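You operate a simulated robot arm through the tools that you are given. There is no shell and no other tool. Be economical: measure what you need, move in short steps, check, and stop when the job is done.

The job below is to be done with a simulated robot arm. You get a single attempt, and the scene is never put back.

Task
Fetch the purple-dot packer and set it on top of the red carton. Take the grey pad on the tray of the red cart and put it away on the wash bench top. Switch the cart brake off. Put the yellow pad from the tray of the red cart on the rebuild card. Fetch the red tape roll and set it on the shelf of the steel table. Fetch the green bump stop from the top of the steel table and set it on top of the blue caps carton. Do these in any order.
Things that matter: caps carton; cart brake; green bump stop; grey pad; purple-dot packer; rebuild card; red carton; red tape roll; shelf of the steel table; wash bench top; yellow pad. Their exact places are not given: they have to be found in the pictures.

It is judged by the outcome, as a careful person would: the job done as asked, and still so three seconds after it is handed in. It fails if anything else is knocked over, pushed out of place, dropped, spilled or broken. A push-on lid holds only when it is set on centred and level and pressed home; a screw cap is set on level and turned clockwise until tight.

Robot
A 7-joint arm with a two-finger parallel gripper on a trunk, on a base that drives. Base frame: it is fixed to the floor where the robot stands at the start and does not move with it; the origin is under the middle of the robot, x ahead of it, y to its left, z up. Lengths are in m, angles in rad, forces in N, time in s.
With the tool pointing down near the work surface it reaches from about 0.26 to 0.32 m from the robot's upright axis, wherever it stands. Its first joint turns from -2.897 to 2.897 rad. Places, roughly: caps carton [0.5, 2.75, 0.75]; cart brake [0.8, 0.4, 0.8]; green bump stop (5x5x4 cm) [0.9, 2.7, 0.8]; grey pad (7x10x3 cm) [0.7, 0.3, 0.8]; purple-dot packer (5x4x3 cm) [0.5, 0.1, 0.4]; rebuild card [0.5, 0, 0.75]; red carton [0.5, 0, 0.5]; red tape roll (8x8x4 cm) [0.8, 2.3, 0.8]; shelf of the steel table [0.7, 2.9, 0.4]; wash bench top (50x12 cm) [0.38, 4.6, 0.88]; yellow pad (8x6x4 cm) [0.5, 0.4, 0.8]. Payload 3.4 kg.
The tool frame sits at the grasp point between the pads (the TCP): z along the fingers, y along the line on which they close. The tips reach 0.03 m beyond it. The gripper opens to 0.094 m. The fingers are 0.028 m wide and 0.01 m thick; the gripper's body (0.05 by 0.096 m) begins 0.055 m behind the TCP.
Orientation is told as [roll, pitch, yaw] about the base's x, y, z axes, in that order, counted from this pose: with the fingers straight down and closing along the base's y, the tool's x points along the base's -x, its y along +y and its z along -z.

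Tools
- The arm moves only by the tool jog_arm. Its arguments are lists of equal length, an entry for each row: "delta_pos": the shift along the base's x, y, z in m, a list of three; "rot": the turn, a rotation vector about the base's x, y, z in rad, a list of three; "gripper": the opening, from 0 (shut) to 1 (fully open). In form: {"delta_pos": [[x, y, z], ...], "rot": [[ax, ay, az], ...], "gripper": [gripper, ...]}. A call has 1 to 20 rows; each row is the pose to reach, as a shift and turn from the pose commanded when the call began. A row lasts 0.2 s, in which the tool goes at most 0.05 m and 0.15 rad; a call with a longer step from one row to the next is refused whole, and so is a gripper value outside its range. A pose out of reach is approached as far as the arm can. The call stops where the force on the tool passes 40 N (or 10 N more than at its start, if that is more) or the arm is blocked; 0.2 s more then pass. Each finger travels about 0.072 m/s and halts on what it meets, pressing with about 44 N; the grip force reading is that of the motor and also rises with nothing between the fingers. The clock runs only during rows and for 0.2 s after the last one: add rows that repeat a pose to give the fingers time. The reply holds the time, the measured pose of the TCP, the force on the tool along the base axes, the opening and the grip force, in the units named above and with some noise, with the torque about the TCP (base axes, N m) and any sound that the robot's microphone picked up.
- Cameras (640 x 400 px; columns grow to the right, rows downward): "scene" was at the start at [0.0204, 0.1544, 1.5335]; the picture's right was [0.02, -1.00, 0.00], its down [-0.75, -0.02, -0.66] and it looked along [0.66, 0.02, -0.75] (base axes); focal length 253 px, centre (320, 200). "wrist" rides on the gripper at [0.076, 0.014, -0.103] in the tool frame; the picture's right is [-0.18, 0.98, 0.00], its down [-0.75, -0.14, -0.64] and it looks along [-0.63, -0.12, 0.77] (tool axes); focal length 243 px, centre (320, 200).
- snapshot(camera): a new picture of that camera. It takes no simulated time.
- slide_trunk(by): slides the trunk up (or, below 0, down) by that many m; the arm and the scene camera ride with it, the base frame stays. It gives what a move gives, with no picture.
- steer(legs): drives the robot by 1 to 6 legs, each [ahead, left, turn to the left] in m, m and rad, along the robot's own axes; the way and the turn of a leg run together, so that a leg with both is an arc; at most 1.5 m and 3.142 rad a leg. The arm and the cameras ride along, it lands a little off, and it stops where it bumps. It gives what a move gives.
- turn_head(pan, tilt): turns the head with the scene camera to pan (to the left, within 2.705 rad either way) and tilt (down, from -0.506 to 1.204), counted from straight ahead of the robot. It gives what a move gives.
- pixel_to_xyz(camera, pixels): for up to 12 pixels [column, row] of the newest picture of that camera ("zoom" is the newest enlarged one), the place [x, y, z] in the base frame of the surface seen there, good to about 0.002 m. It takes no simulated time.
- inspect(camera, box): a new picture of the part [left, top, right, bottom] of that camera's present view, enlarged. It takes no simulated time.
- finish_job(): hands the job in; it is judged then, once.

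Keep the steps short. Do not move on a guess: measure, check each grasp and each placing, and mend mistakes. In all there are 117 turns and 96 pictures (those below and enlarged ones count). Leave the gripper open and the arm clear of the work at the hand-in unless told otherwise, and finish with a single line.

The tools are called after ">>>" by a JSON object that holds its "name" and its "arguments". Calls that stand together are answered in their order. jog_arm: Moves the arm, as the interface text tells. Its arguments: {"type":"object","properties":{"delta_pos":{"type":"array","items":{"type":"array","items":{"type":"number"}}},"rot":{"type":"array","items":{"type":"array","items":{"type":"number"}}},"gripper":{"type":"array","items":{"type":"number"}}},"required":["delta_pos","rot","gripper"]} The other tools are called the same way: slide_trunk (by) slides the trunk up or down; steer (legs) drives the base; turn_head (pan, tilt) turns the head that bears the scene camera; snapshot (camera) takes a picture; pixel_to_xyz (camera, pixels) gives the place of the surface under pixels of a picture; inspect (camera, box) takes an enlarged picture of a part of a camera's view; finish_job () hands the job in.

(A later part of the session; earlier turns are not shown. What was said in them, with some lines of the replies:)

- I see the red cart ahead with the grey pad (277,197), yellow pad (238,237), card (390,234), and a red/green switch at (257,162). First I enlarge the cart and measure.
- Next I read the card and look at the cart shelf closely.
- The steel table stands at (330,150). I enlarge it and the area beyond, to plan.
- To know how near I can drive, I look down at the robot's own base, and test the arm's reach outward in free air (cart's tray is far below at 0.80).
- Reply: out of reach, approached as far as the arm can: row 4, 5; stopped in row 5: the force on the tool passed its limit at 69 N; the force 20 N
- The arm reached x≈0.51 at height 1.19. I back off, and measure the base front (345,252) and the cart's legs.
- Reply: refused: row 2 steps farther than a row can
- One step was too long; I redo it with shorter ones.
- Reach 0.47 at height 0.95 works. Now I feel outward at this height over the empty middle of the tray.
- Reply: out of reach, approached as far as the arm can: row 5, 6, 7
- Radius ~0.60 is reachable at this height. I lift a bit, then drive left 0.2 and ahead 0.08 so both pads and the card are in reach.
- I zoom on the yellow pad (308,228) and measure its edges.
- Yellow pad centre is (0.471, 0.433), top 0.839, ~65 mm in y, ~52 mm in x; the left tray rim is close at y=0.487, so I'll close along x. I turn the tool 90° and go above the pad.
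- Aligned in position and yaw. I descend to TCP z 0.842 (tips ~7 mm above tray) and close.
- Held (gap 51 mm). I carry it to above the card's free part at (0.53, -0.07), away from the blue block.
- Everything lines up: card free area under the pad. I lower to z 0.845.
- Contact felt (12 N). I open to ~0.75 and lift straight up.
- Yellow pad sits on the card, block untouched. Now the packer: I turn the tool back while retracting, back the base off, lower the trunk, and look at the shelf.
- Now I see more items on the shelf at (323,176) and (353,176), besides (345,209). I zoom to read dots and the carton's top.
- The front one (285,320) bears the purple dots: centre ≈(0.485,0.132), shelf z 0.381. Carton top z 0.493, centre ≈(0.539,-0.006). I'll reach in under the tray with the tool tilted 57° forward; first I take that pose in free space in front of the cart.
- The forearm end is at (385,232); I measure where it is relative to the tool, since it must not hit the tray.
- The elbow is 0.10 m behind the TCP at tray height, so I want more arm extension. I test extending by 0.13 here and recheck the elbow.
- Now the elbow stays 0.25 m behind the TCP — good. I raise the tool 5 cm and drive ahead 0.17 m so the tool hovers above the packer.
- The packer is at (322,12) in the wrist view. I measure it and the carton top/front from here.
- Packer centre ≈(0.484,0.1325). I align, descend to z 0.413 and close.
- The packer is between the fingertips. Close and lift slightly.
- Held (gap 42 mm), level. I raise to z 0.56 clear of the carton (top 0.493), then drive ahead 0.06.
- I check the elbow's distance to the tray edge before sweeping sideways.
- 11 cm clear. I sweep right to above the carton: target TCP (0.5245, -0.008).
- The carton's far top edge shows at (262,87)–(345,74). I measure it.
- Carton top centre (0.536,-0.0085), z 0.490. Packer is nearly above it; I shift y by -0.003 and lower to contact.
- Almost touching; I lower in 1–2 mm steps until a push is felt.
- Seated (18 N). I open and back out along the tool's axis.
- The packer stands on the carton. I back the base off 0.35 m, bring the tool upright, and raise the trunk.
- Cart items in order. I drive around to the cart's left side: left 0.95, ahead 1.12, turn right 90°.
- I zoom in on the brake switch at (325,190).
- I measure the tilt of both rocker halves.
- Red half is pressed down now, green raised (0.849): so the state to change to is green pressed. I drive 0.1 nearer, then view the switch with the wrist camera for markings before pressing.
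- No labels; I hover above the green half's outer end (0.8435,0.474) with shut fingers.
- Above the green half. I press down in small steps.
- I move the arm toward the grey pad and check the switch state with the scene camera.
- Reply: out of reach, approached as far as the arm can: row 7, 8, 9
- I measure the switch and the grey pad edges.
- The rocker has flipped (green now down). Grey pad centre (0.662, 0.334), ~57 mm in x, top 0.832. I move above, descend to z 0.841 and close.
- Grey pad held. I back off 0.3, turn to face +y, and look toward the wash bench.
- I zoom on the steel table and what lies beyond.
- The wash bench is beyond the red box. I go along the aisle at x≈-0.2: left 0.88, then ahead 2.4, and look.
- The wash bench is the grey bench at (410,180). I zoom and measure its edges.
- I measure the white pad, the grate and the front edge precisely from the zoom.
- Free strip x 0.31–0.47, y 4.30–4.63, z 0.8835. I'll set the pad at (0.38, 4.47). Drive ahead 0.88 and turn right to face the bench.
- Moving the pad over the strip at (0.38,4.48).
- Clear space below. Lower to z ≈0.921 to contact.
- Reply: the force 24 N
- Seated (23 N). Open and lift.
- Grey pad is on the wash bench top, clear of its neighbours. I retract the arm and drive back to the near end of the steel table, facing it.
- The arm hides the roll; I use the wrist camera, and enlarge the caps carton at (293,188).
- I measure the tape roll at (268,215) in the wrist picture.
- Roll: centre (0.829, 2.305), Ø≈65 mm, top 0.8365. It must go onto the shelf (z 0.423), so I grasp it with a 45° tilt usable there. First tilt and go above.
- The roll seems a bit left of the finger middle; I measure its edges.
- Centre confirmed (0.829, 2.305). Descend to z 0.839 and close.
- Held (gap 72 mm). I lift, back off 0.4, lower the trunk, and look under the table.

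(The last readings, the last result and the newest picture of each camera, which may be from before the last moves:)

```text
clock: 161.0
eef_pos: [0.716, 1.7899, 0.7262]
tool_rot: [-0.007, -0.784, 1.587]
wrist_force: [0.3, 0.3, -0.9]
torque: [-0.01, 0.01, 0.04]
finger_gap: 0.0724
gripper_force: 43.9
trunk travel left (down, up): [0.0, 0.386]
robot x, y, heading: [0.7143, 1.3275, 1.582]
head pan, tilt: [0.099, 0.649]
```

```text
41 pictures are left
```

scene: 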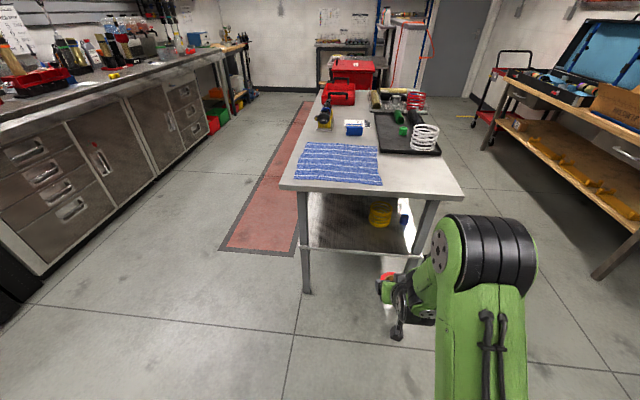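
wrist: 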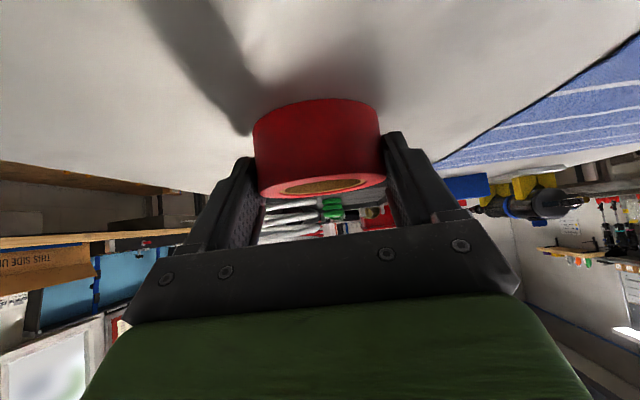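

I zoom on the shelf and measure it.

>>> {"name": "inspect", "arguments": {"camera": "scene", "box": [285, 185, 445, 285]}}

>>> {"name": "pixel_to_xyz", "arguments": {"camera": "scene", "pixels": [[304, 246], [350, 250], [400, 255], [350, 225], [350, 205], [380, 222], [310, 225], [405, 222], [305, 285], [290, 189], [462, 195]]}}

```text
4.00 times, centred on (365, 235) of scene
```

zoom: 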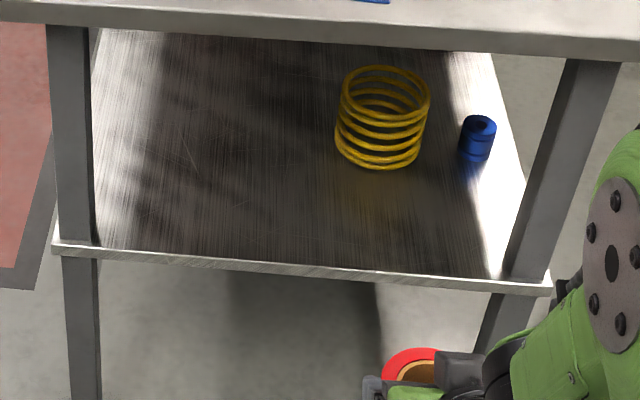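

```text
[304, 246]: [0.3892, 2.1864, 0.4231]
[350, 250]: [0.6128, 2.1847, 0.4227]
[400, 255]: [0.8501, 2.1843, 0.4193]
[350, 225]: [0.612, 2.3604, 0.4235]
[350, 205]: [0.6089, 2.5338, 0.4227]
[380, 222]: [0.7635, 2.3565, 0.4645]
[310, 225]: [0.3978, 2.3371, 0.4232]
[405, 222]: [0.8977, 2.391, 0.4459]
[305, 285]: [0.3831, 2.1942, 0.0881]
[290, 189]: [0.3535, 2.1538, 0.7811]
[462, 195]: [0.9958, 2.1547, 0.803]
```

Shelf's left-front area is empty; I'll set the roll at ≈(0.56, 2.30). I first lower/extend the arm in free space and check the elbow.

>>> {"name": "jog_arm", "arguments": {"delta_pos": [[0, 0.02, -0.04], [0, 0.04, -0.08], [0, 0.06, -0.12], [0, 0.09, -0.16], [0, 0.11, -0.19], [0, 0.11, -0.19]], "rot": [[0, 0, 0], [0, 0, 0], [0, 0, 0], [0, 0, 0], [0, 0, 0], [0, 0, 0]], "gripper": [0, 0, 0, 0, 0, 0]}}

>>> {"name": "steer", "arguments": {"legs": [[0, 0.16, -0.012], [0.15, 0, 0]]}}

>>> {"name": "snapshot", "arguments": {"camera": "scene"}}

```text
clock: 162.4
eef_pos: [0.7157, 1.8986, 0.5343]
tool_rot: [-0.007, -0.786, 1.587]
wrist_force: [0.2, 0.1, -0.6]
torque: [0.02, -0.04, 0.01]
finger_gap: 0.0726
gripper_force: 43.9
trunk travel left (down, up): [0.0, 0.386]
robot x, y, heading: [0.7192, 1.3281, 1.588]
head pan, tilt: [0.099, 0.649]
```

```text
clock: 164.8
eef_pos: [0.5597, 2.0489, 0.5352]
tool_rot: [-0.007, -0.785, 1.578]
wrist_force: [0.7, -0.5, -0.4]
torque: [-0.05, 0.01, -0.02]
finger_gap: 0.0728
gripper_force: 43.7
trunk travel left (down, up): [0.0, 0.386]
robot x, y, heading: [0.5563, 1.4763, 1.568]
head pan, tilt: [0.099, 0.649]
```

```text
39 pictures are left
```

scene: 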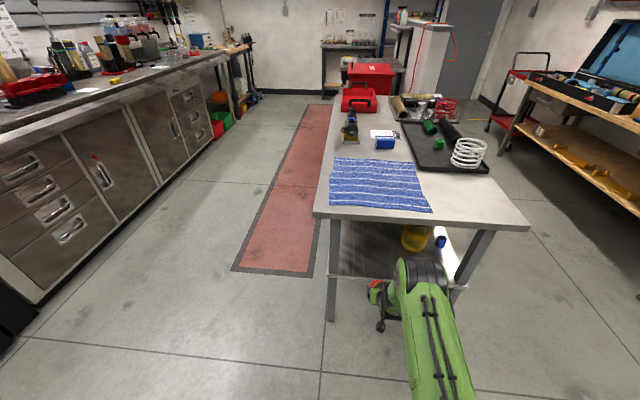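

>>> {"name": "pixel_to_xyz", "arguments": {"camera": "scene", "pixels": [[420, 259], [408, 262], [436, 262], [400, 285], [375, 290], [331, 270]]}}

```text
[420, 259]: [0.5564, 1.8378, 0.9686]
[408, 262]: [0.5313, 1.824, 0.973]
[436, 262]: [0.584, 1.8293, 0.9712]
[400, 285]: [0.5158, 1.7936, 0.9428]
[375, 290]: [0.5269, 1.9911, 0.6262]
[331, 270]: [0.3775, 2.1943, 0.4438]
```

Elbow is 0.21 behind the TCP. To stay clear of the tabletop edge (2.15) I'll set the roll at y≈2.245. Drive ahead 0.14, then extend.

>>> {"name": "steer", "arguments": {"legs": [[0.14, 0, 0]]}}

>>> {"name": "jog_arm", "arguments": {"delta_pos": [[0, 0.02, -0.01], [0, 0.035, -0.025], [0, 0.046, -0.04], [0, 0.046, -0.055], [0, 0.046, -0.055]], "rot": [[0, 0, 0], [0, 0, 0], [0, 0, 0], [0, 0, 0], [0, 0, 0]], "gripper": [0, 0, 0, 0, 0]}}

>>> {"name": "snapshot", "arguments": {"camera": "wrist"}}

>>> {"name": "snapshot", "arguments": {"camera": "scene"}}

```text
clock: 166.1
eef_pos: [0.5594, 2.1908, 0.5348]
tool_rot: [-0.007, -0.786, 1.577]
wrist_force: [-0.6, 0.5, -0.9]
torque: [0.0, -0.01, -0.01]
finger_gap: 0.0725
gripper_force: 44.2
trunk travel left (down, up): [0.0, 0.386]
robot x, y, heading: [0.5544, 1.6219, 1.576]
head pan, tilt: [0.099, 0.649]
```

```text
clock: 167.3
eef_pos: [0.5599, 2.2373, 0.4793]
tool_rot: [-0.007, -0.786, 1.579]
wrist_force: [0.8, 0.5, -0.1]
torque: [-0.05, -0.02, -0.01]
finger_gap: 0.0726
gripper_force: 44.0
trunk travel left (down, up): [0.0, 0.386]
robot x, y, heading: [0.5553, 1.618, 1.572]
head pan, tilt: [0.099, 0.649]
```

```text
38 pictures are left
```

wrist: 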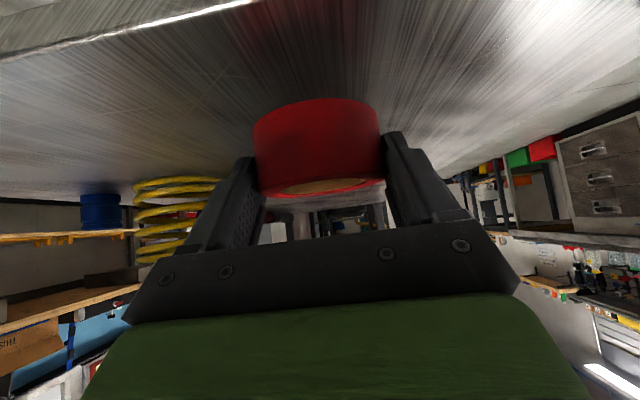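

```text
37 pictures are left
```

scene: 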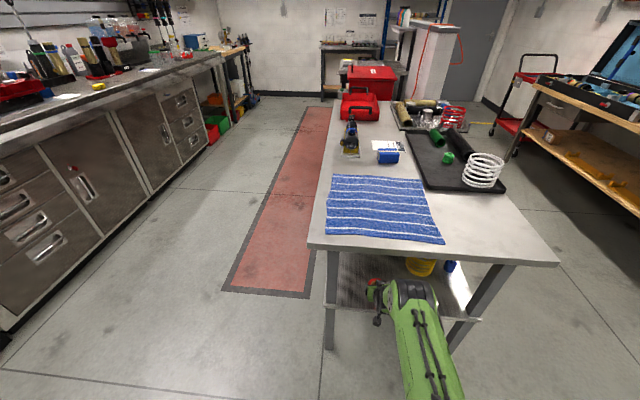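

Over empty shelf; now lower about 21 mm to contact.

>>> {"name": "jog_arm", "arguments": {"delta_pos": [[0, 0, -0.01], [0, 0, -0.016], [0, 0, -0.019], [0, 0, -0.021], [0, 0, -0.023], [0, 0, -0.023]], "rot": [[0, 0, 0], [0, 0, 0], [0, 0, 0], [0, 0, 0], [0, 0, 0], [0, 0, 0]], "gripper": [0, 0, 0, 0, 0, 0]}}

```text
clock: 168.7
eef_pos: [0.5608, 2.2379, 0.4582]
tool_rot: [-0.007, -0.787, 1.578]
wrist_force: [-0.4, -1.5, 3.7]
torque: [0.03, 0.16, 0.06]
finger_gap: 0.0726
gripper_force: 43.5
trunk travel left (down, up): [0.0, 0.386]
robot x, y, heading: [0.5522, 1.6189, 1.573]
head pan, tilt: [0.099, 0.649]
```

Light contact. I push 1 mm more, open, and back out along the tool axis.

>>> {"name": "jog_arm", "arguments": {"delta_pos": [[0, 0, -0.001], [0, 0, -0.001], [0, 0, -0.001], [0, 0, 0], [0, -0.02, 0.02], [0, -0.04, 0.035], [0, -0.08, 0.045], [0, -0.12, 0.045], [0, -0.15, 0.045], [0, -0.15, 0.045]], "rot": [[0, 0, 0], [0, 0, 0], [0, 0, 0], [0, 0, 0], [0, 0, 0], [0, 0, 0], [0, 0, 0], [0, 0, 0], [0, 0, 0], [0, 0, 0]], "gripper": [0, 1, 1, 1, 1, 1, 1, 1, 1, 1]}}

>>> {"name": "snapshot", "arguments": {"camera": "wrist"}}

```text
clock: 170.9
eef_pos: [0.5597, 2.0882, 0.5032]
tool_rot: [-0.007, -0.785, 1.579]
wrist_force: [0.2, -0.4, -0.5]
torque: [-0.01, 0.01, 0.01]
finger_gap: 0.0938
gripper_force: 0.1
trunk travel left (down, up): [0.0, 0.386]
robot x, y, heading: [0.5575, 1.6251, 1.577]
head pan, tilt: [0.099, 0.649]
```

```text
36 pictures are left
```

wrist: 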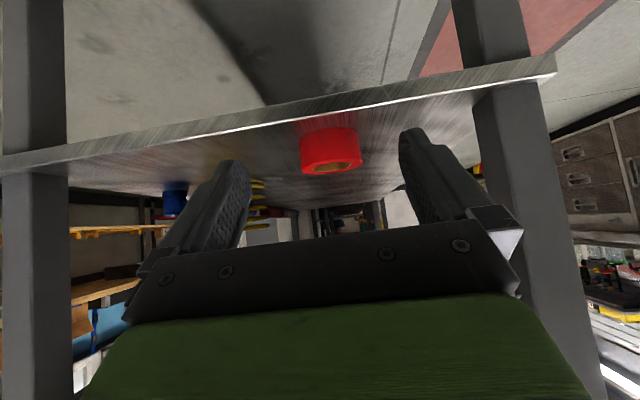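

Roll rests on the shelf. I back off 0.3, raise the trunk, and bring the tool upright.

>>> {"name": "steer", "arguments": {"legs": [[-0.3, 0, 0]]}}

>>> {"name": "slide_trunk", "arguments": {"by": 0.2}}

>>> {"name": "jog_arm", "arguments": {"delta_pos": [[0, -0.01, 0.05], [0, -0.02, 0.1], [0, -0.03, 0.145], [0, -0.05, 0.19], [0, -0.07, 0.23], [0, -0.09, 0.27], [0, -0.11, 0.31], [0, -0.11, 0.35], [0, -0.11, 0.36]], "rot": [[-0.13, 0, 0], [-0.26, 0, 0], [-0.39, 0, 0], [-0.52, 0, 0], [-0.65, 0, 0], [-0.785, 0, 0], [-0.785, 0, 0], [-0.785, 0, 0], [-0.785, 0, 0]], "gripper": [1, 1, 1, 1, 1, 1, 1, 1, 1]}}

>>> {"name": "steer", "arguments": {"legs": [[0, -0.9, 0], [1.36, 0, 0], [0, 0, 1.571]]}}

>>> {"name": "turn_head", "arguments": {"pan": 0.15, "tilt": 0.9}}

>>> {"name": "snapshot", "arguments": {"camera": "scene"}}

```text
clock: 173.0
eef_pos: [0.56, 1.7828, 0.5027]
tool_rot: [-0.008, -0.787, 1.575]
wrist_force: [-0.1, -0.2, 0.3]
torque: [-0.02, -0.03, 0.01]
finger_gap: 0.0941
gripper_force: 0.0
trunk travel left (down, up): [0.0, 0.386]
robot x, y, heading: [0.5584, 1.3156, 1.569]
head pan, tilt: [0.099, 0.649]
```

```text
clock: 175.2
eef_pos: [0.5605, 1.7844, 0.702]
tool_rot: [-0.008, -0.786, 1.574]
wrist_force: [-0.2, 0.0, 0.3]
torque: [0.0, 0.0, 0.0]
finger_gap: 0.094
gripper_force: 0.0
trunk travel left (down, up): [-0.2, 0.186]
robot x, y, heading: [0.5545, 1.3154, 1.571]
head pan, tilt: [0.099, 0.649]
```

```text
refused: row 1 steps farther than a row can; nothing moved
```

```text
clock: 189.2
eef_pos: [1.0003, 2.8104, 0.6979]
tool_rot: [-0.03, -0.764, 2.879]
wrist_force: [8.8, -0.4, 3.0]
torque: [-0.06, 0.65, 0.16]
finger_gap: 0.0939
gripper_force: 0.1
trunk travel left (down, up): [-0.2, 0.186]
robot x, y, heading: [1.4402, 2.6737, 2.869]
head pan, tilt: [0.099, 0.649]
stopped in leg 3: the force on the tool passed its limit at 74 N (the readings are from after the stop); the commanded pose is now the measured one
```

```text
clock: 190.0
eef_pos: [1.0, 2.8104, 0.6976]
tool_rot: [-0.03, -0.765, 2.88]
wrist_force: [14.4, 0.8, 0.4]
torque: [-0.08, 1.09, 0.28]
finger_gap: 0.0937
gripper_force: 0.0
trunk travel left (down, up): [-0.2, 0.186]
robot x, y, heading: [1.4417, 2.6746, 2.872]
head pan, tilt: [0.15, 0.901]
```

```text
35 pictures are left
```

scene: 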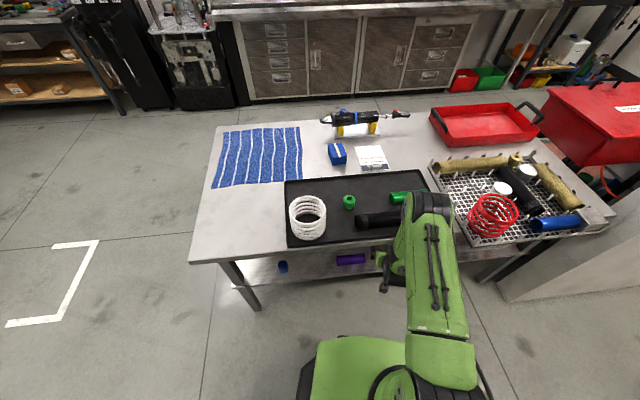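

My jog was refused and the drive after it went on with the tool low: it pressed against the table edge. Nothing appears displaced. I back straight off, and then verify.

>>> {"name": "steer", "arguments": {"legs": [[-0.25, 0, 0]]}}

>>> {"name": "snapshot", "arguments": {"camera": "scene"}}

```text
clock: 191.8
eef_pos: [1.2378, 2.7418, 0.6983]
tool_rot: [-0.029, -0.764, 2.885]
wrist_force: [0.0, 0.2, -0.6]
torque: [0.0, -0.01, -0.02]
finger_gap: 0.094
gripper_force: 0.1
trunk travel left (down, up): [-0.2, 0.186]
robot x, y, heading: [1.6792, 2.6077, 2.875]
head pan, tilt: [0.15, 0.901]
```

```text
34 pictures are left
```

scene: 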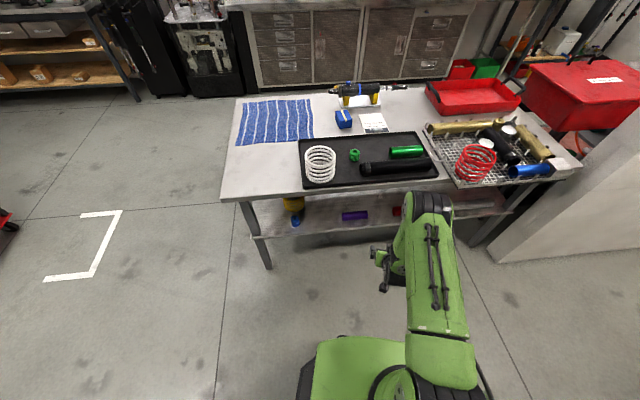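

I measure the table corner to verify it hasn't shifted, and bring the tool upright and high (steps kept short).

>>> {"name": "pixel_to_xyz", "arguments": {"camera": "scene", "pixels": [[223, 202], [355, 153], [343, 116], [350, 122], [320, 180], [400, 168]]}}

>>> {"name": "jog_arm", "arguments": {"delta_pos": [[0, 0, 0.04], [0, 0, 0.08], [0, 0, 0.12], [0, 0, 0.16], [0, 0, 0.2], [0, 0, 0.24], [0, 0, 0.28], [0, 0, 0.32], [0, 0, 0.35], [0, 0, 0.35]], "rot": [[-0.034, -0.123, 0], [-0.067, -0.246, 0], [-0.1, -0.369, 0], [-0.133, -0.492, 0], [-0.167, -0.615, 0], [-0.2, -0.7385, 0], [-0.2, -0.7385, 0], [-0.2, -0.7385, 0], [-0.2, -0.7385, 0], [-0.2, -0.7385, 0]], "gripper": [1, 1, 1, 1, 1, 1, 1, 1, 1, 1]}}

```text
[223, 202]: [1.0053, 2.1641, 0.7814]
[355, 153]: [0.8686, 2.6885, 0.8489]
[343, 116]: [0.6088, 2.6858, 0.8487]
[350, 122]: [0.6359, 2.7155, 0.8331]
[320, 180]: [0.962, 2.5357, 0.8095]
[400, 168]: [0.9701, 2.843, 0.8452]
```

```text
clock: 194.0
eef_pos: [1.2389, 2.7444, 1.0486]
tool_rot: [-0.023, 0.001, 2.881]
wrist_force: [-1.2, 0.9, 0.4]
torque: [0.02, 0.01, 0.01]
finger_gap: 0.0941
gripper_force: 0.1
trunk travel left (down, up): [-0.2, 0.186]
robot x, y, heading: [1.6789, 2.6068, 2.876]
head pan, tilt: [0.15, 0.901]
```

Table and items unmoved. Bump stop at (0.869,2.689), top 0.849. I turn to face -x, align, and drive 0.3 nearer.

>>> {"name": "steer", "arguments": {"legs": [[0, 0, 0.265], [0, -0.083, 0], [0.3, 0, 0]]}}

>>> {"name": "turn_head", "arguments": {"pan": 0.25, "tilt": 1.2}}

>>> {"name": "snapshot", "arguments": {"camera": "scene"}}

>>> {"name": "snapshot", "arguments": {"camera": "wrist"}}

```text
clock: 197.6
eef_pos: [0.917, 2.7135, 1.0457]
tool_rot: [-0.025, 0.0, 3.135]
wrist_force: [0.1, -0.3, -0.5]
torque: [-0.02, 0.01, -0.03]
finger_gap: 0.0939
gripper_force: 0.1
trunk travel left (down, up): [-0.2, 0.186]
robot x, y, heading: [1.375, 2.6934, 3.124]
head pan, tilt: [0.15, 0.901]
```

```text
clock: 198.4
eef_pos: [0.9187, 2.713, 1.0484]
tool_rot: [-0.024, 0.0, 3.137]
wrist_force: [0.7, -0.1, -0.2]
torque: [0.02, 0.0, -0.01]
finger_gap: 0.094
gripper_force: 0.0
trunk travel left (down, up): [-0.2, 0.186]
robot x, y, heading: [1.3787, 2.6932, 3.129]
head pan, tilt: [0.25, 1.201]
```

```text
33 pictures are left
```

scene: 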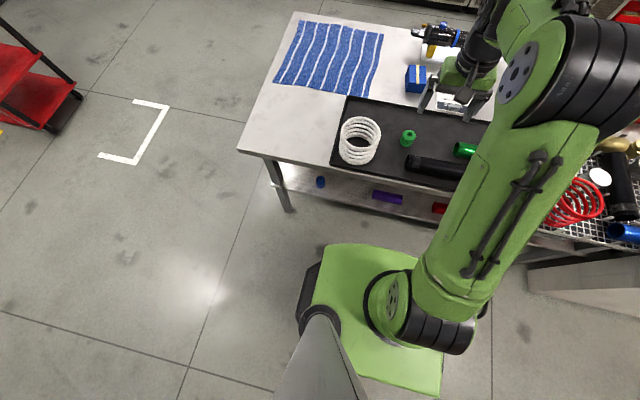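

```text
32 pictures are left
```

wrist: 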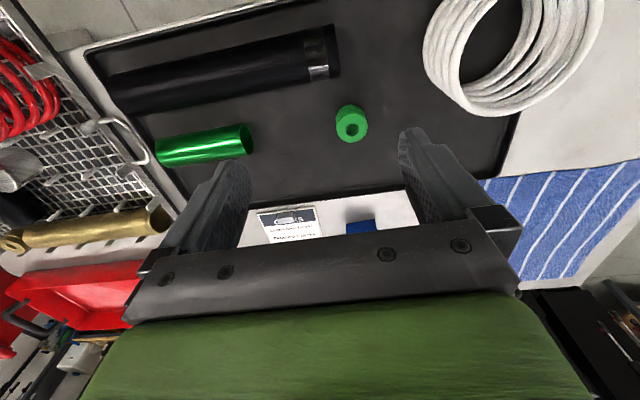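

I measure the bump stop (351,123), the spring's and black tube's nearest edges, and the base's extents.

>>> {"name": "pixel_to_xyz", "arguments": {"camera": "wrist", "pixels": [[336, 123], [367, 124], [351, 107], [351, 140], [351, 125], [340, 70], [425, 50], [250, 140], [380, 160]]}}

>>> {"name": "pixel_to_xyz", "arguments": {"camera": "scene", "pixels": [[312, 264], [300, 318], [322, 250], [414, 90], [340, 245], [408, 68]]}}

```text
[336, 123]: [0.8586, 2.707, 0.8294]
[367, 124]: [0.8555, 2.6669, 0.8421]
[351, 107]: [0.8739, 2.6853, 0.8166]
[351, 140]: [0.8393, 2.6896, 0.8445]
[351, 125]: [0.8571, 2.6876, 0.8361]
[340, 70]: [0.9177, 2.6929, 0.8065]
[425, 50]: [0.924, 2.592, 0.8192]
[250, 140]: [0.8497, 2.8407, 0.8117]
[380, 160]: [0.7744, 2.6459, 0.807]
```

```text
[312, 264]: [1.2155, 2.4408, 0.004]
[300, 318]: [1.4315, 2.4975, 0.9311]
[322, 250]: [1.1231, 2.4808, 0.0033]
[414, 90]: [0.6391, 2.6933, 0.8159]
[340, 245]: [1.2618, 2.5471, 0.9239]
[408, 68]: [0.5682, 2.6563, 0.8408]
```

Bump stop centre ≈(0.858,2.687), tray surface 0.807, top ≈0.848. I trim the small roll, move above, and look again.

>>> {"name": "jog_arm", "arguments": {"delta_pos": [[-0.03, -0.013, 0], [-0.0607, -0.026, -0.02], [-0.0607, -0.026, -0.06], [-0.0607, -0.026, -0.09], [-0.0607, -0.026, -0.09]], "rot": [[-0.012, 0, 0], [-0.024, 0, 0], [-0.024, 0, 0], [-0.024, 0, 0], [-0.024, 0, 0]], "gripper": [0.75, 0.75, 0.75, 0.75, 0.75]}}

>>> {"name": "snapshot", "arguments": {"camera": "wrist"}}

```text
clock: 199.6
eef_pos: [0.8582, 2.6864, 0.9578]
tool_rot: [0.001, -0.001, 3.136]
wrist_force: [0.2, 0.4, 0.1]
torque: [-0.04, -0.01, 0.01]
finger_gap: 0.0705
gripper_force: 0.0
trunk travel left (down, up): [-0.2, 0.186]
robot x, y, heading: [1.3769, 2.6896, 3.129]
head pan, tilt: [0.25, 1.201]
```

```text
31 pictures are left
```

wrist: 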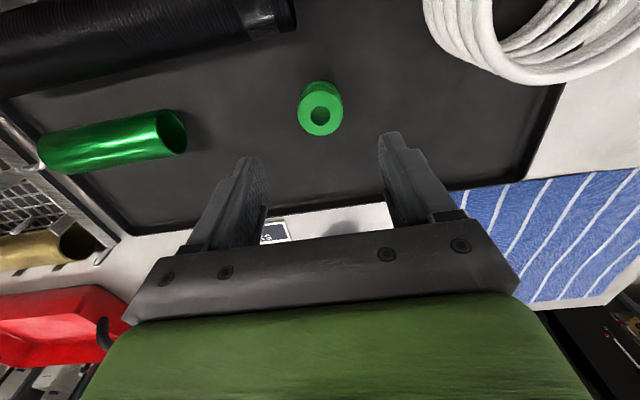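

Level now. I remeasure the stop from here.

>>> {"name": "pixel_to_xyz", "arguments": {"camera": "wrist", "pixels": [[302, 112], [340, 112], [320, 133], [320, 90], [320, 82], [303, 90], [340, 92]]}}

```text
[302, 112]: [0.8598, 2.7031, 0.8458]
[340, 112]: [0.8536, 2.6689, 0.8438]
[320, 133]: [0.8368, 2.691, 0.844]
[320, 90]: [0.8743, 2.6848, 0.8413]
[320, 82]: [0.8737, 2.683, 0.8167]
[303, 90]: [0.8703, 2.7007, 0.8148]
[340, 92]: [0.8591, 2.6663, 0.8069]
```

Centred. Descend to z 0.843, close, lift.

>>> {"name": "jog_arm", "arguments": {"delta_pos": [[-0.002, 0, -0.04], [-0.002, 0, -0.08], [-0.002, 0, -0.105], [-0.002, 0, -0.115], [-0.002, 0, -0.115], [-0.002, 0, -0.115], [-0.002, 0, -0.115], [-0.002, 0, -0.115]], "rot": [[0, 0, 0], [0, 0, 0], [0, 0, 0], [0, 0, 0], [0, 0, 0], [0, 0, 0], [0, 0, 0], [0, 0, 0]], "gripper": [0.75, 0.75, 0.75, 0.75, 0.75, 0, 0, 0]}}

>>> {"name": "jog_arm", "arguments": {"delta_pos": [[0, 0, 0.03], [0, 0, 0.07], [0, 0, 0.11], [0, 0, 0.15], [0, 0, 0.15]], "rot": [[0, 0, 0], [0, 0, 0], [0, 0, 0], [0, 0, 0], [0, 0, 0]], "gripper": [0, 0, 0, 0, 0]}}

>>> {"name": "snapshot", "arguments": {"camera": "wrist"}}

```text
clock: 201.4
eef_pos: [0.8564, 2.687, 0.8421]
tool_rot: [-0.001, -0.001, 3.136]
wrist_force: [-0.2, -0.4, -0.7]
torque: [-0.01, -0.02, -0.01]
finger_gap: 0.0399
gripper_force: 44.6
trunk travel left (down, up): [-0.2, 0.186]
robot x, y, heading: [1.3813, 2.6901, 3.129]
head pan, tilt: [0.25, 1.201]
```

```text
clock: 202.6
eef_pos: [0.8549, 2.688, 0.9956]
tool_rot: [0.0, 0.0, 3.136]
wrist_force: [-0.4, 0.2, -1.1]
torque: [-0.01, 0.01, -0.04]
finger_gap: 0.0402
gripper_force: 44.5
trunk travel left (down, up): [-0.2, 0.186]
robot x, y, heading: [1.3819, 2.6919, 3.124]
head pan, tilt: [0.25, 1.201]
```

```text
30 pictures are left
```

wrist: 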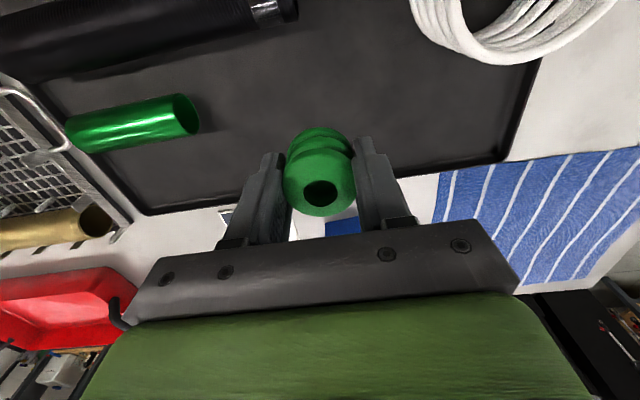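

Held (40 mm). I drive ahead 0.17 (the low base passes under the shelf edge) and look at the caps carton.

>>> {"name": "steer", "arguments": {"legs": [[0.17, 0, 0.01]]}}

>>> {"name": "snapshot", "arguments": {"camera": "scene"}}

>>> {"name": "snapshot", "arguments": {"camera": "wrist"}}

```text
clock: 204.1
eef_pos: [0.679, 2.6826, 0.9941]
tool_rot: [0.001, 0.002, -3.136]
wrist_force: [-0.1, -0.3, -0.3]
torque: [0.05, -0.01, -0.04]
finger_gap: 0.0401
gripper_force: 43.9
trunk travel left (down, up): [-0.2, 0.186]
robot x, y, heading: [1.2051, 2.6929, 3.138]
head pan, tilt: [0.25, 1.201]
```

```text
29 pictures are left
```

scene: 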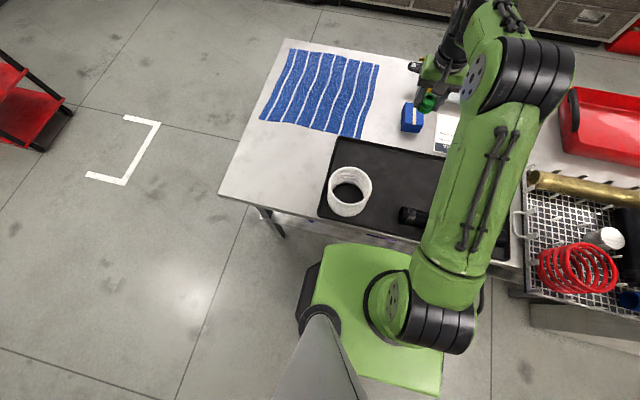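

```text
28 pictures are left
```

wrist: 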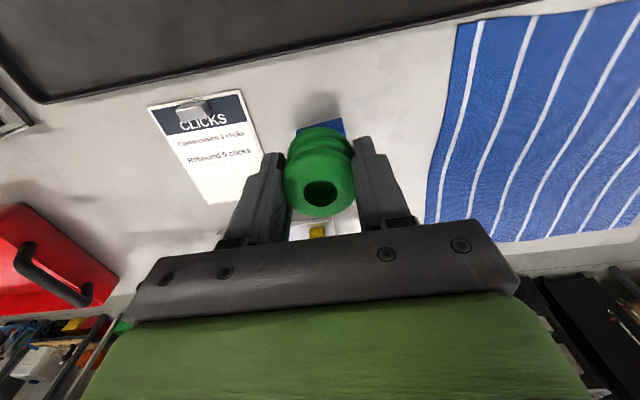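

I zoom on the carton in the scene view and measure its top corners.

>>> {"name": "inspect", "arguments": {"camera": "scene", "box": [385, 75, 465, 155]}}

```text
5.00 times, centred on (425, 115) of scene
```

zoom: 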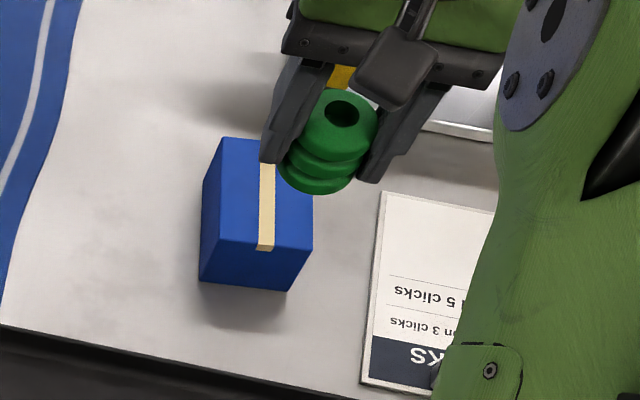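

>>> {"name": "pixel_to_xyz", "arguments": {"camera": "zoom", "pixels": [[224, 140], [208, 237], [308, 245], [312, 205], [262, 240], [268, 175], [255, 145], [240, 190], [290, 220], [288, 285]]}}

```text
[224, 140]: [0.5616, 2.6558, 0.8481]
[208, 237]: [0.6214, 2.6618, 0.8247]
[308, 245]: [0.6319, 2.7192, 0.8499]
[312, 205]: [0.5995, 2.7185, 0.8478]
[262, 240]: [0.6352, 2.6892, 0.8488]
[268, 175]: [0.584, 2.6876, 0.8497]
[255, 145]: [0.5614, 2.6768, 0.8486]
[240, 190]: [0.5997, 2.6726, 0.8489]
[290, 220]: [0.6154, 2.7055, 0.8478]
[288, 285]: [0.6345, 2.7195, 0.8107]
```

Carton top: x 0.56–0.636, y 2.656–2.72, centre (0.598,2.688), z 0.849. I drive 0.025 nearer, then move over its centre.

>>> {"name": "steer", "arguments": {"legs": [[0.025, 0, 0]]}}

>>> {"name": "jog_arm", "arguments": {"delta_pos": [[-0.02, 0.003, 0], [-0.04, 0.006, -0.01], [-0.055, 0.006, -0.04], [-0.055, 0.006, -0.07], [-0.055, 0.006, -0.07]], "rot": [[0, 0, 0], [0, 0, 0], [0, 0, 0], [0, 0, 0], [0, 0, 0]], "gripper": [0, 0, 0, 0, 0]}}

>>> {"name": "snapshot", "arguments": {"camera": "wrist"}}

```text
clock: 204.9
eef_pos: [0.6538, 2.6826, 0.9947]
tool_rot: [0.0, 0.001, -3.136]
wrist_force: [0.5, 0.3, -1.0]
torque: [-0.03, -0.03, 0.02]
finger_gap: 0.0401
gripper_force: 44.0
trunk travel left (down, up): [-0.2, 0.186]
robot x, y, heading: [1.1818, 2.6979, 3.138]
head pan, tilt: [0.25, 1.201]
```

```text
clock: 206.1
eef_pos: [0.6009, 2.6894, 0.9263]
tool_rot: [0.0, 0.001, -3.137]
wrist_force: [-0.5, 0.4, -0.3]
torque: [0.0, -0.03, -0.02]
finger_gap: 0.0399
gripper_force: 44.2
trunk travel left (down, up): [-0.2, 0.186]
robot x, y, heading: [1.1819, 2.6957, 3.141]
head pan, tilt: [0.25, 1.201]
```

```text
26 pictures are left
```

wrist: 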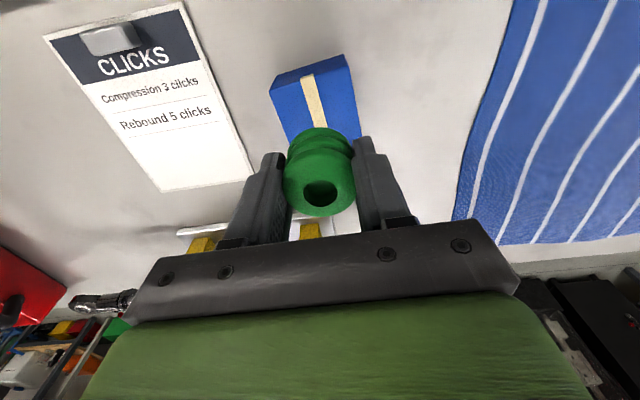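

Lower toward contact at z ≈0.884.

>>> {"name": "jog_arm", "arguments": {"delta_pos": [[-0.002, -0.001, -0.02], [-0.002, -0.001, -0.034], [-0.002, -0.001, -0.039], [-0.002, -0.001, -0.042], [-0.002, -0.001, -0.042]], "rot": [[0, 0, 0], [0, 0, 0], [0, 0, 0], [0, 0, 0], [0, 0, 0]], "gripper": [0, 0, 0, 0, 0]}}

>>> {"name": "snapshot", "arguments": {"camera": "wrist"}}

```text
clock: 207.3
eef_pos: [0.5981, 2.6872, 0.8829]
tool_rot: [0.0, -0.001, -3.137]
wrist_force: [0.6, -0.1, -1.1]
torque: [0.0, 0.0, 0.01]
finger_gap: 0.0397
gripper_force: 44.4
trunk travel left (down, up): [-0.2, 0.186]
robot x, y, heading: [1.1821, 2.6928, 3.14]
head pan, tilt: [0.25, 1.201]
```

```text
25 pictures are left
```

wrist: 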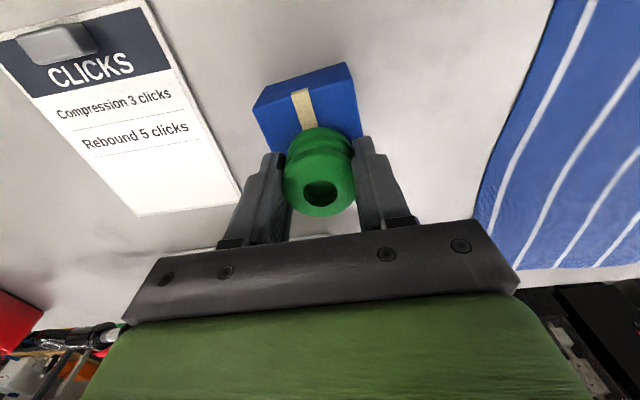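

No contact yet; I lower in 1 mm steps.

>>> {"name": "jog_arm", "arguments": {"delta_pos": [[0, 0.001, -0.0015], [0, 0.001, -0.003], [0, 0.001, -0.0045], [0, 0.001, -0.0045]], "rot": [[0, 0, 0], [0, 0, 0], [0, 0, 0], [0, 0, 0]], "gripper": [0, 0, 0, 0]}}

```text
clock: 208.3
eef_pos: [0.5988, 2.6892, 0.8803]
tool_rot: [0.001, -0.004, -3.137]
wrist_force: [-1.5, 0.5, 13.2]
torque: [-0.04, -0.06, -0.02]
finger_gap: 0.0396
gripper_force: 43.7
trunk travel left (down, up): [-0.2, 0.186]
robot x, y, heading: [1.1811, 2.6963, 3.139]
head pan, tilt: [0.25, 1.201]
```

Contact (13 N). Open to ~65 mm and lift straight up.

>>> {"name": "jog_arm", "arguments": {"delta_pos": [[0, 0, 0.001], [0, 0, 0.001], [0, 0, 0.001], [0, 0, 0.02], [0, 0, 0.06], [0, 0, 0.1], [0, 0, 0.14], [0, 0, 0.14]], "rot": [[0, 0, 0], [0, 0, 0], [0, 0, 0], [0, 0, 0], [0, 0, 0], [0, 0, 0], [0, 0, 0], [0, 0, 0]], "gripper": [0.6, 0.7, 0.7, 0.7, 0.7, 0.7, 0.7, 0.7]}}

>>> {"name": "snapshot", "arguments": {"camera": "wrist"}}

```text
clock: 210.1
eef_pos: [0.5989, 2.6884, 1.0168]
tool_rot: [-0.001, 0.0, -3.136]
wrist_force: [-0.2, -0.2, -0.1]
torque: [-0.01, 0.01, -0.01]
finger_gap: 0.066
gripper_force: 0.1
trunk travel left (down, up): [-0.2, 0.186]
robot x, y, heading: [1.1806, 2.6952, 3.14]
head pan, tilt: [0.25, 1.201]
```

```text
24 pictures are left
```

wrist: 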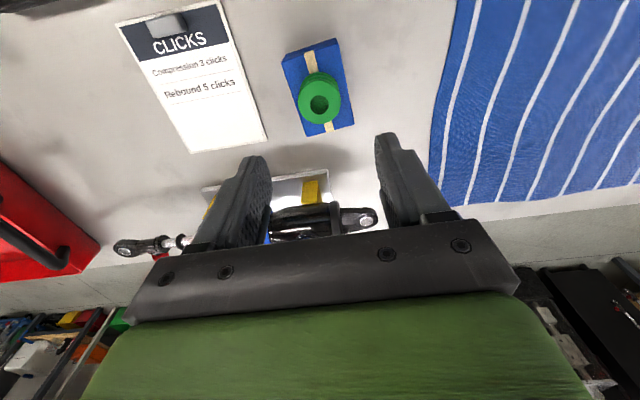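

The bump stop stands centred on the caps carton. I back off and take a final look at table and cart.

>>> {"name": "steer", "arguments": {"legs": [[-0.45, 0, 0]]}}

>>> {"name": "jog_arm", "arguments": {"delta_pos": [[0, 0, 0], [0, 0, 0]], "rot": [[0, 0, 0], [0, 0, 0]], "gripper": [1, 1]}}

>>> {"name": "turn_head", "arguments": {"pan": 0.2, "tilt": 0.7}}

>>> {"name": "inspect", "arguments": {"camera": "scene", "box": [160, 60, 640, 360]}}

>>> {"name": "turn_head", "arguments": {"pan": 1.1, "tilt": 0.4}}

>>> {"name": "snapshot", "arguments": {"camera": "scene"}}

```text
clock: 212.8
eef_pos: [1.0423, 2.6865, 1.0171]
tool_rot: [0.0, 0.0, -3.134]
wrist_force: [0.4, -0.1, -0.8]
torque: [-0.02, 0.04, 0.04]
finger_gap: 0.0658
gripper_force: 0.1
trunk travel left (down, up): [-0.2, 0.186]
robot x, y, heading: [1.6238, 2.6938, 3.142]
head pan, tilt: [0.25, 1.201]
```

```text
clock: 213.4
eef_pos: [1.04, 2.6865, 1.0169]
tool_rot: [0.0, -0.002, -3.134]
wrist_force: [0.3, -0.4, 0.9]
torque: [-0.02, 0.01, -0.02]
finger_gap: 0.0939
gripper_force: 0.0
trunk travel left (down, up): [-0.2, 0.186]
robot x, y, heading: [1.6247, 2.6918, 3.143]
head pan, tilt: [0.25, 1.201]
```

```text
clock: 214.3
eef_pos: [1.0416, 2.6867, 1.0158]
tool_rot: [-0.001, 0.0, -3.136]
wrist_force: [-1.2, -0.4, -0.3]
torque: [-0.01, 0.02, -0.04]
finger_gap: 0.0941
gripper_force: 0.1
trunk travel left (down, up): [-0.2, 0.186]
robot x, y, heading: [1.6227, 2.6945, 3.141]
head pan, tilt: [0.201, 0.7]
```

```text
1.33 times, centred on (400, 210) of scene
```

zoom: 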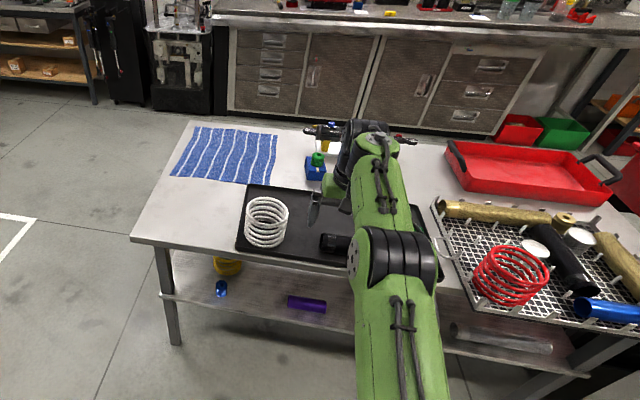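

```text
clock: 215.5
eef_pos: [1.0404, 2.6862, 1.0161]
tool_rot: [0.0, 0.0, -3.135]
wrist_force: [0.5, 0.0, -0.2]
torque: [-0.01, -0.01, 0.01]
finger_gap: 0.094
gripper_force: 0.0
trunk travel left (down, up): [-0.2, 0.186]
robot x, y, heading: [1.6238, 2.6909, 3.138]
head pan, tilt: [1.1, 0.4]
```

```text
22 pictures are left
```

scene: 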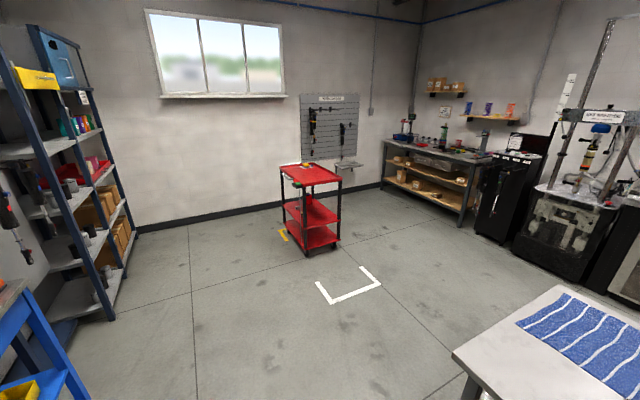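

One last enlarged look at the cart before handing in.

>>> {"name": "inspect", "arguments": {"camera": "scene", "box": [270, 155, 350, 255]}}

```text
4.00 times, centred on (310, 205) of scene
```

zoom: 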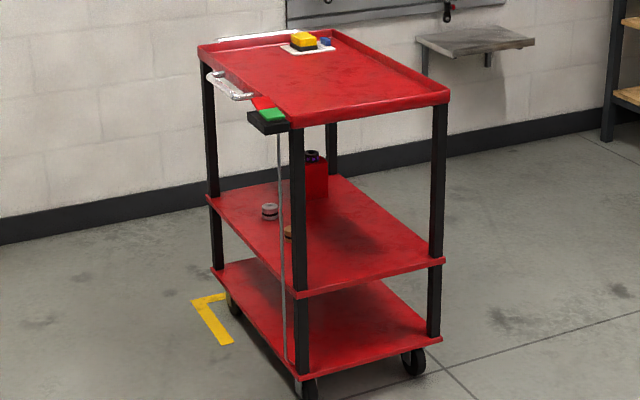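

The packer stands on the red carton, the yellow pad on the card, and the brake's green half is pressed. The gripper is open and the arm is clear, so I hand in.

>>> {"name": "finish_job", "arguments": {}}

```text
The job is handed in.
```

All six tasks are done and handed in, with two caveats: the brake has no labels, so I took the raised green half as "off", and the gripper once pressed the steel table's edge (74 N) without shifting the table or anything on it that I could see.
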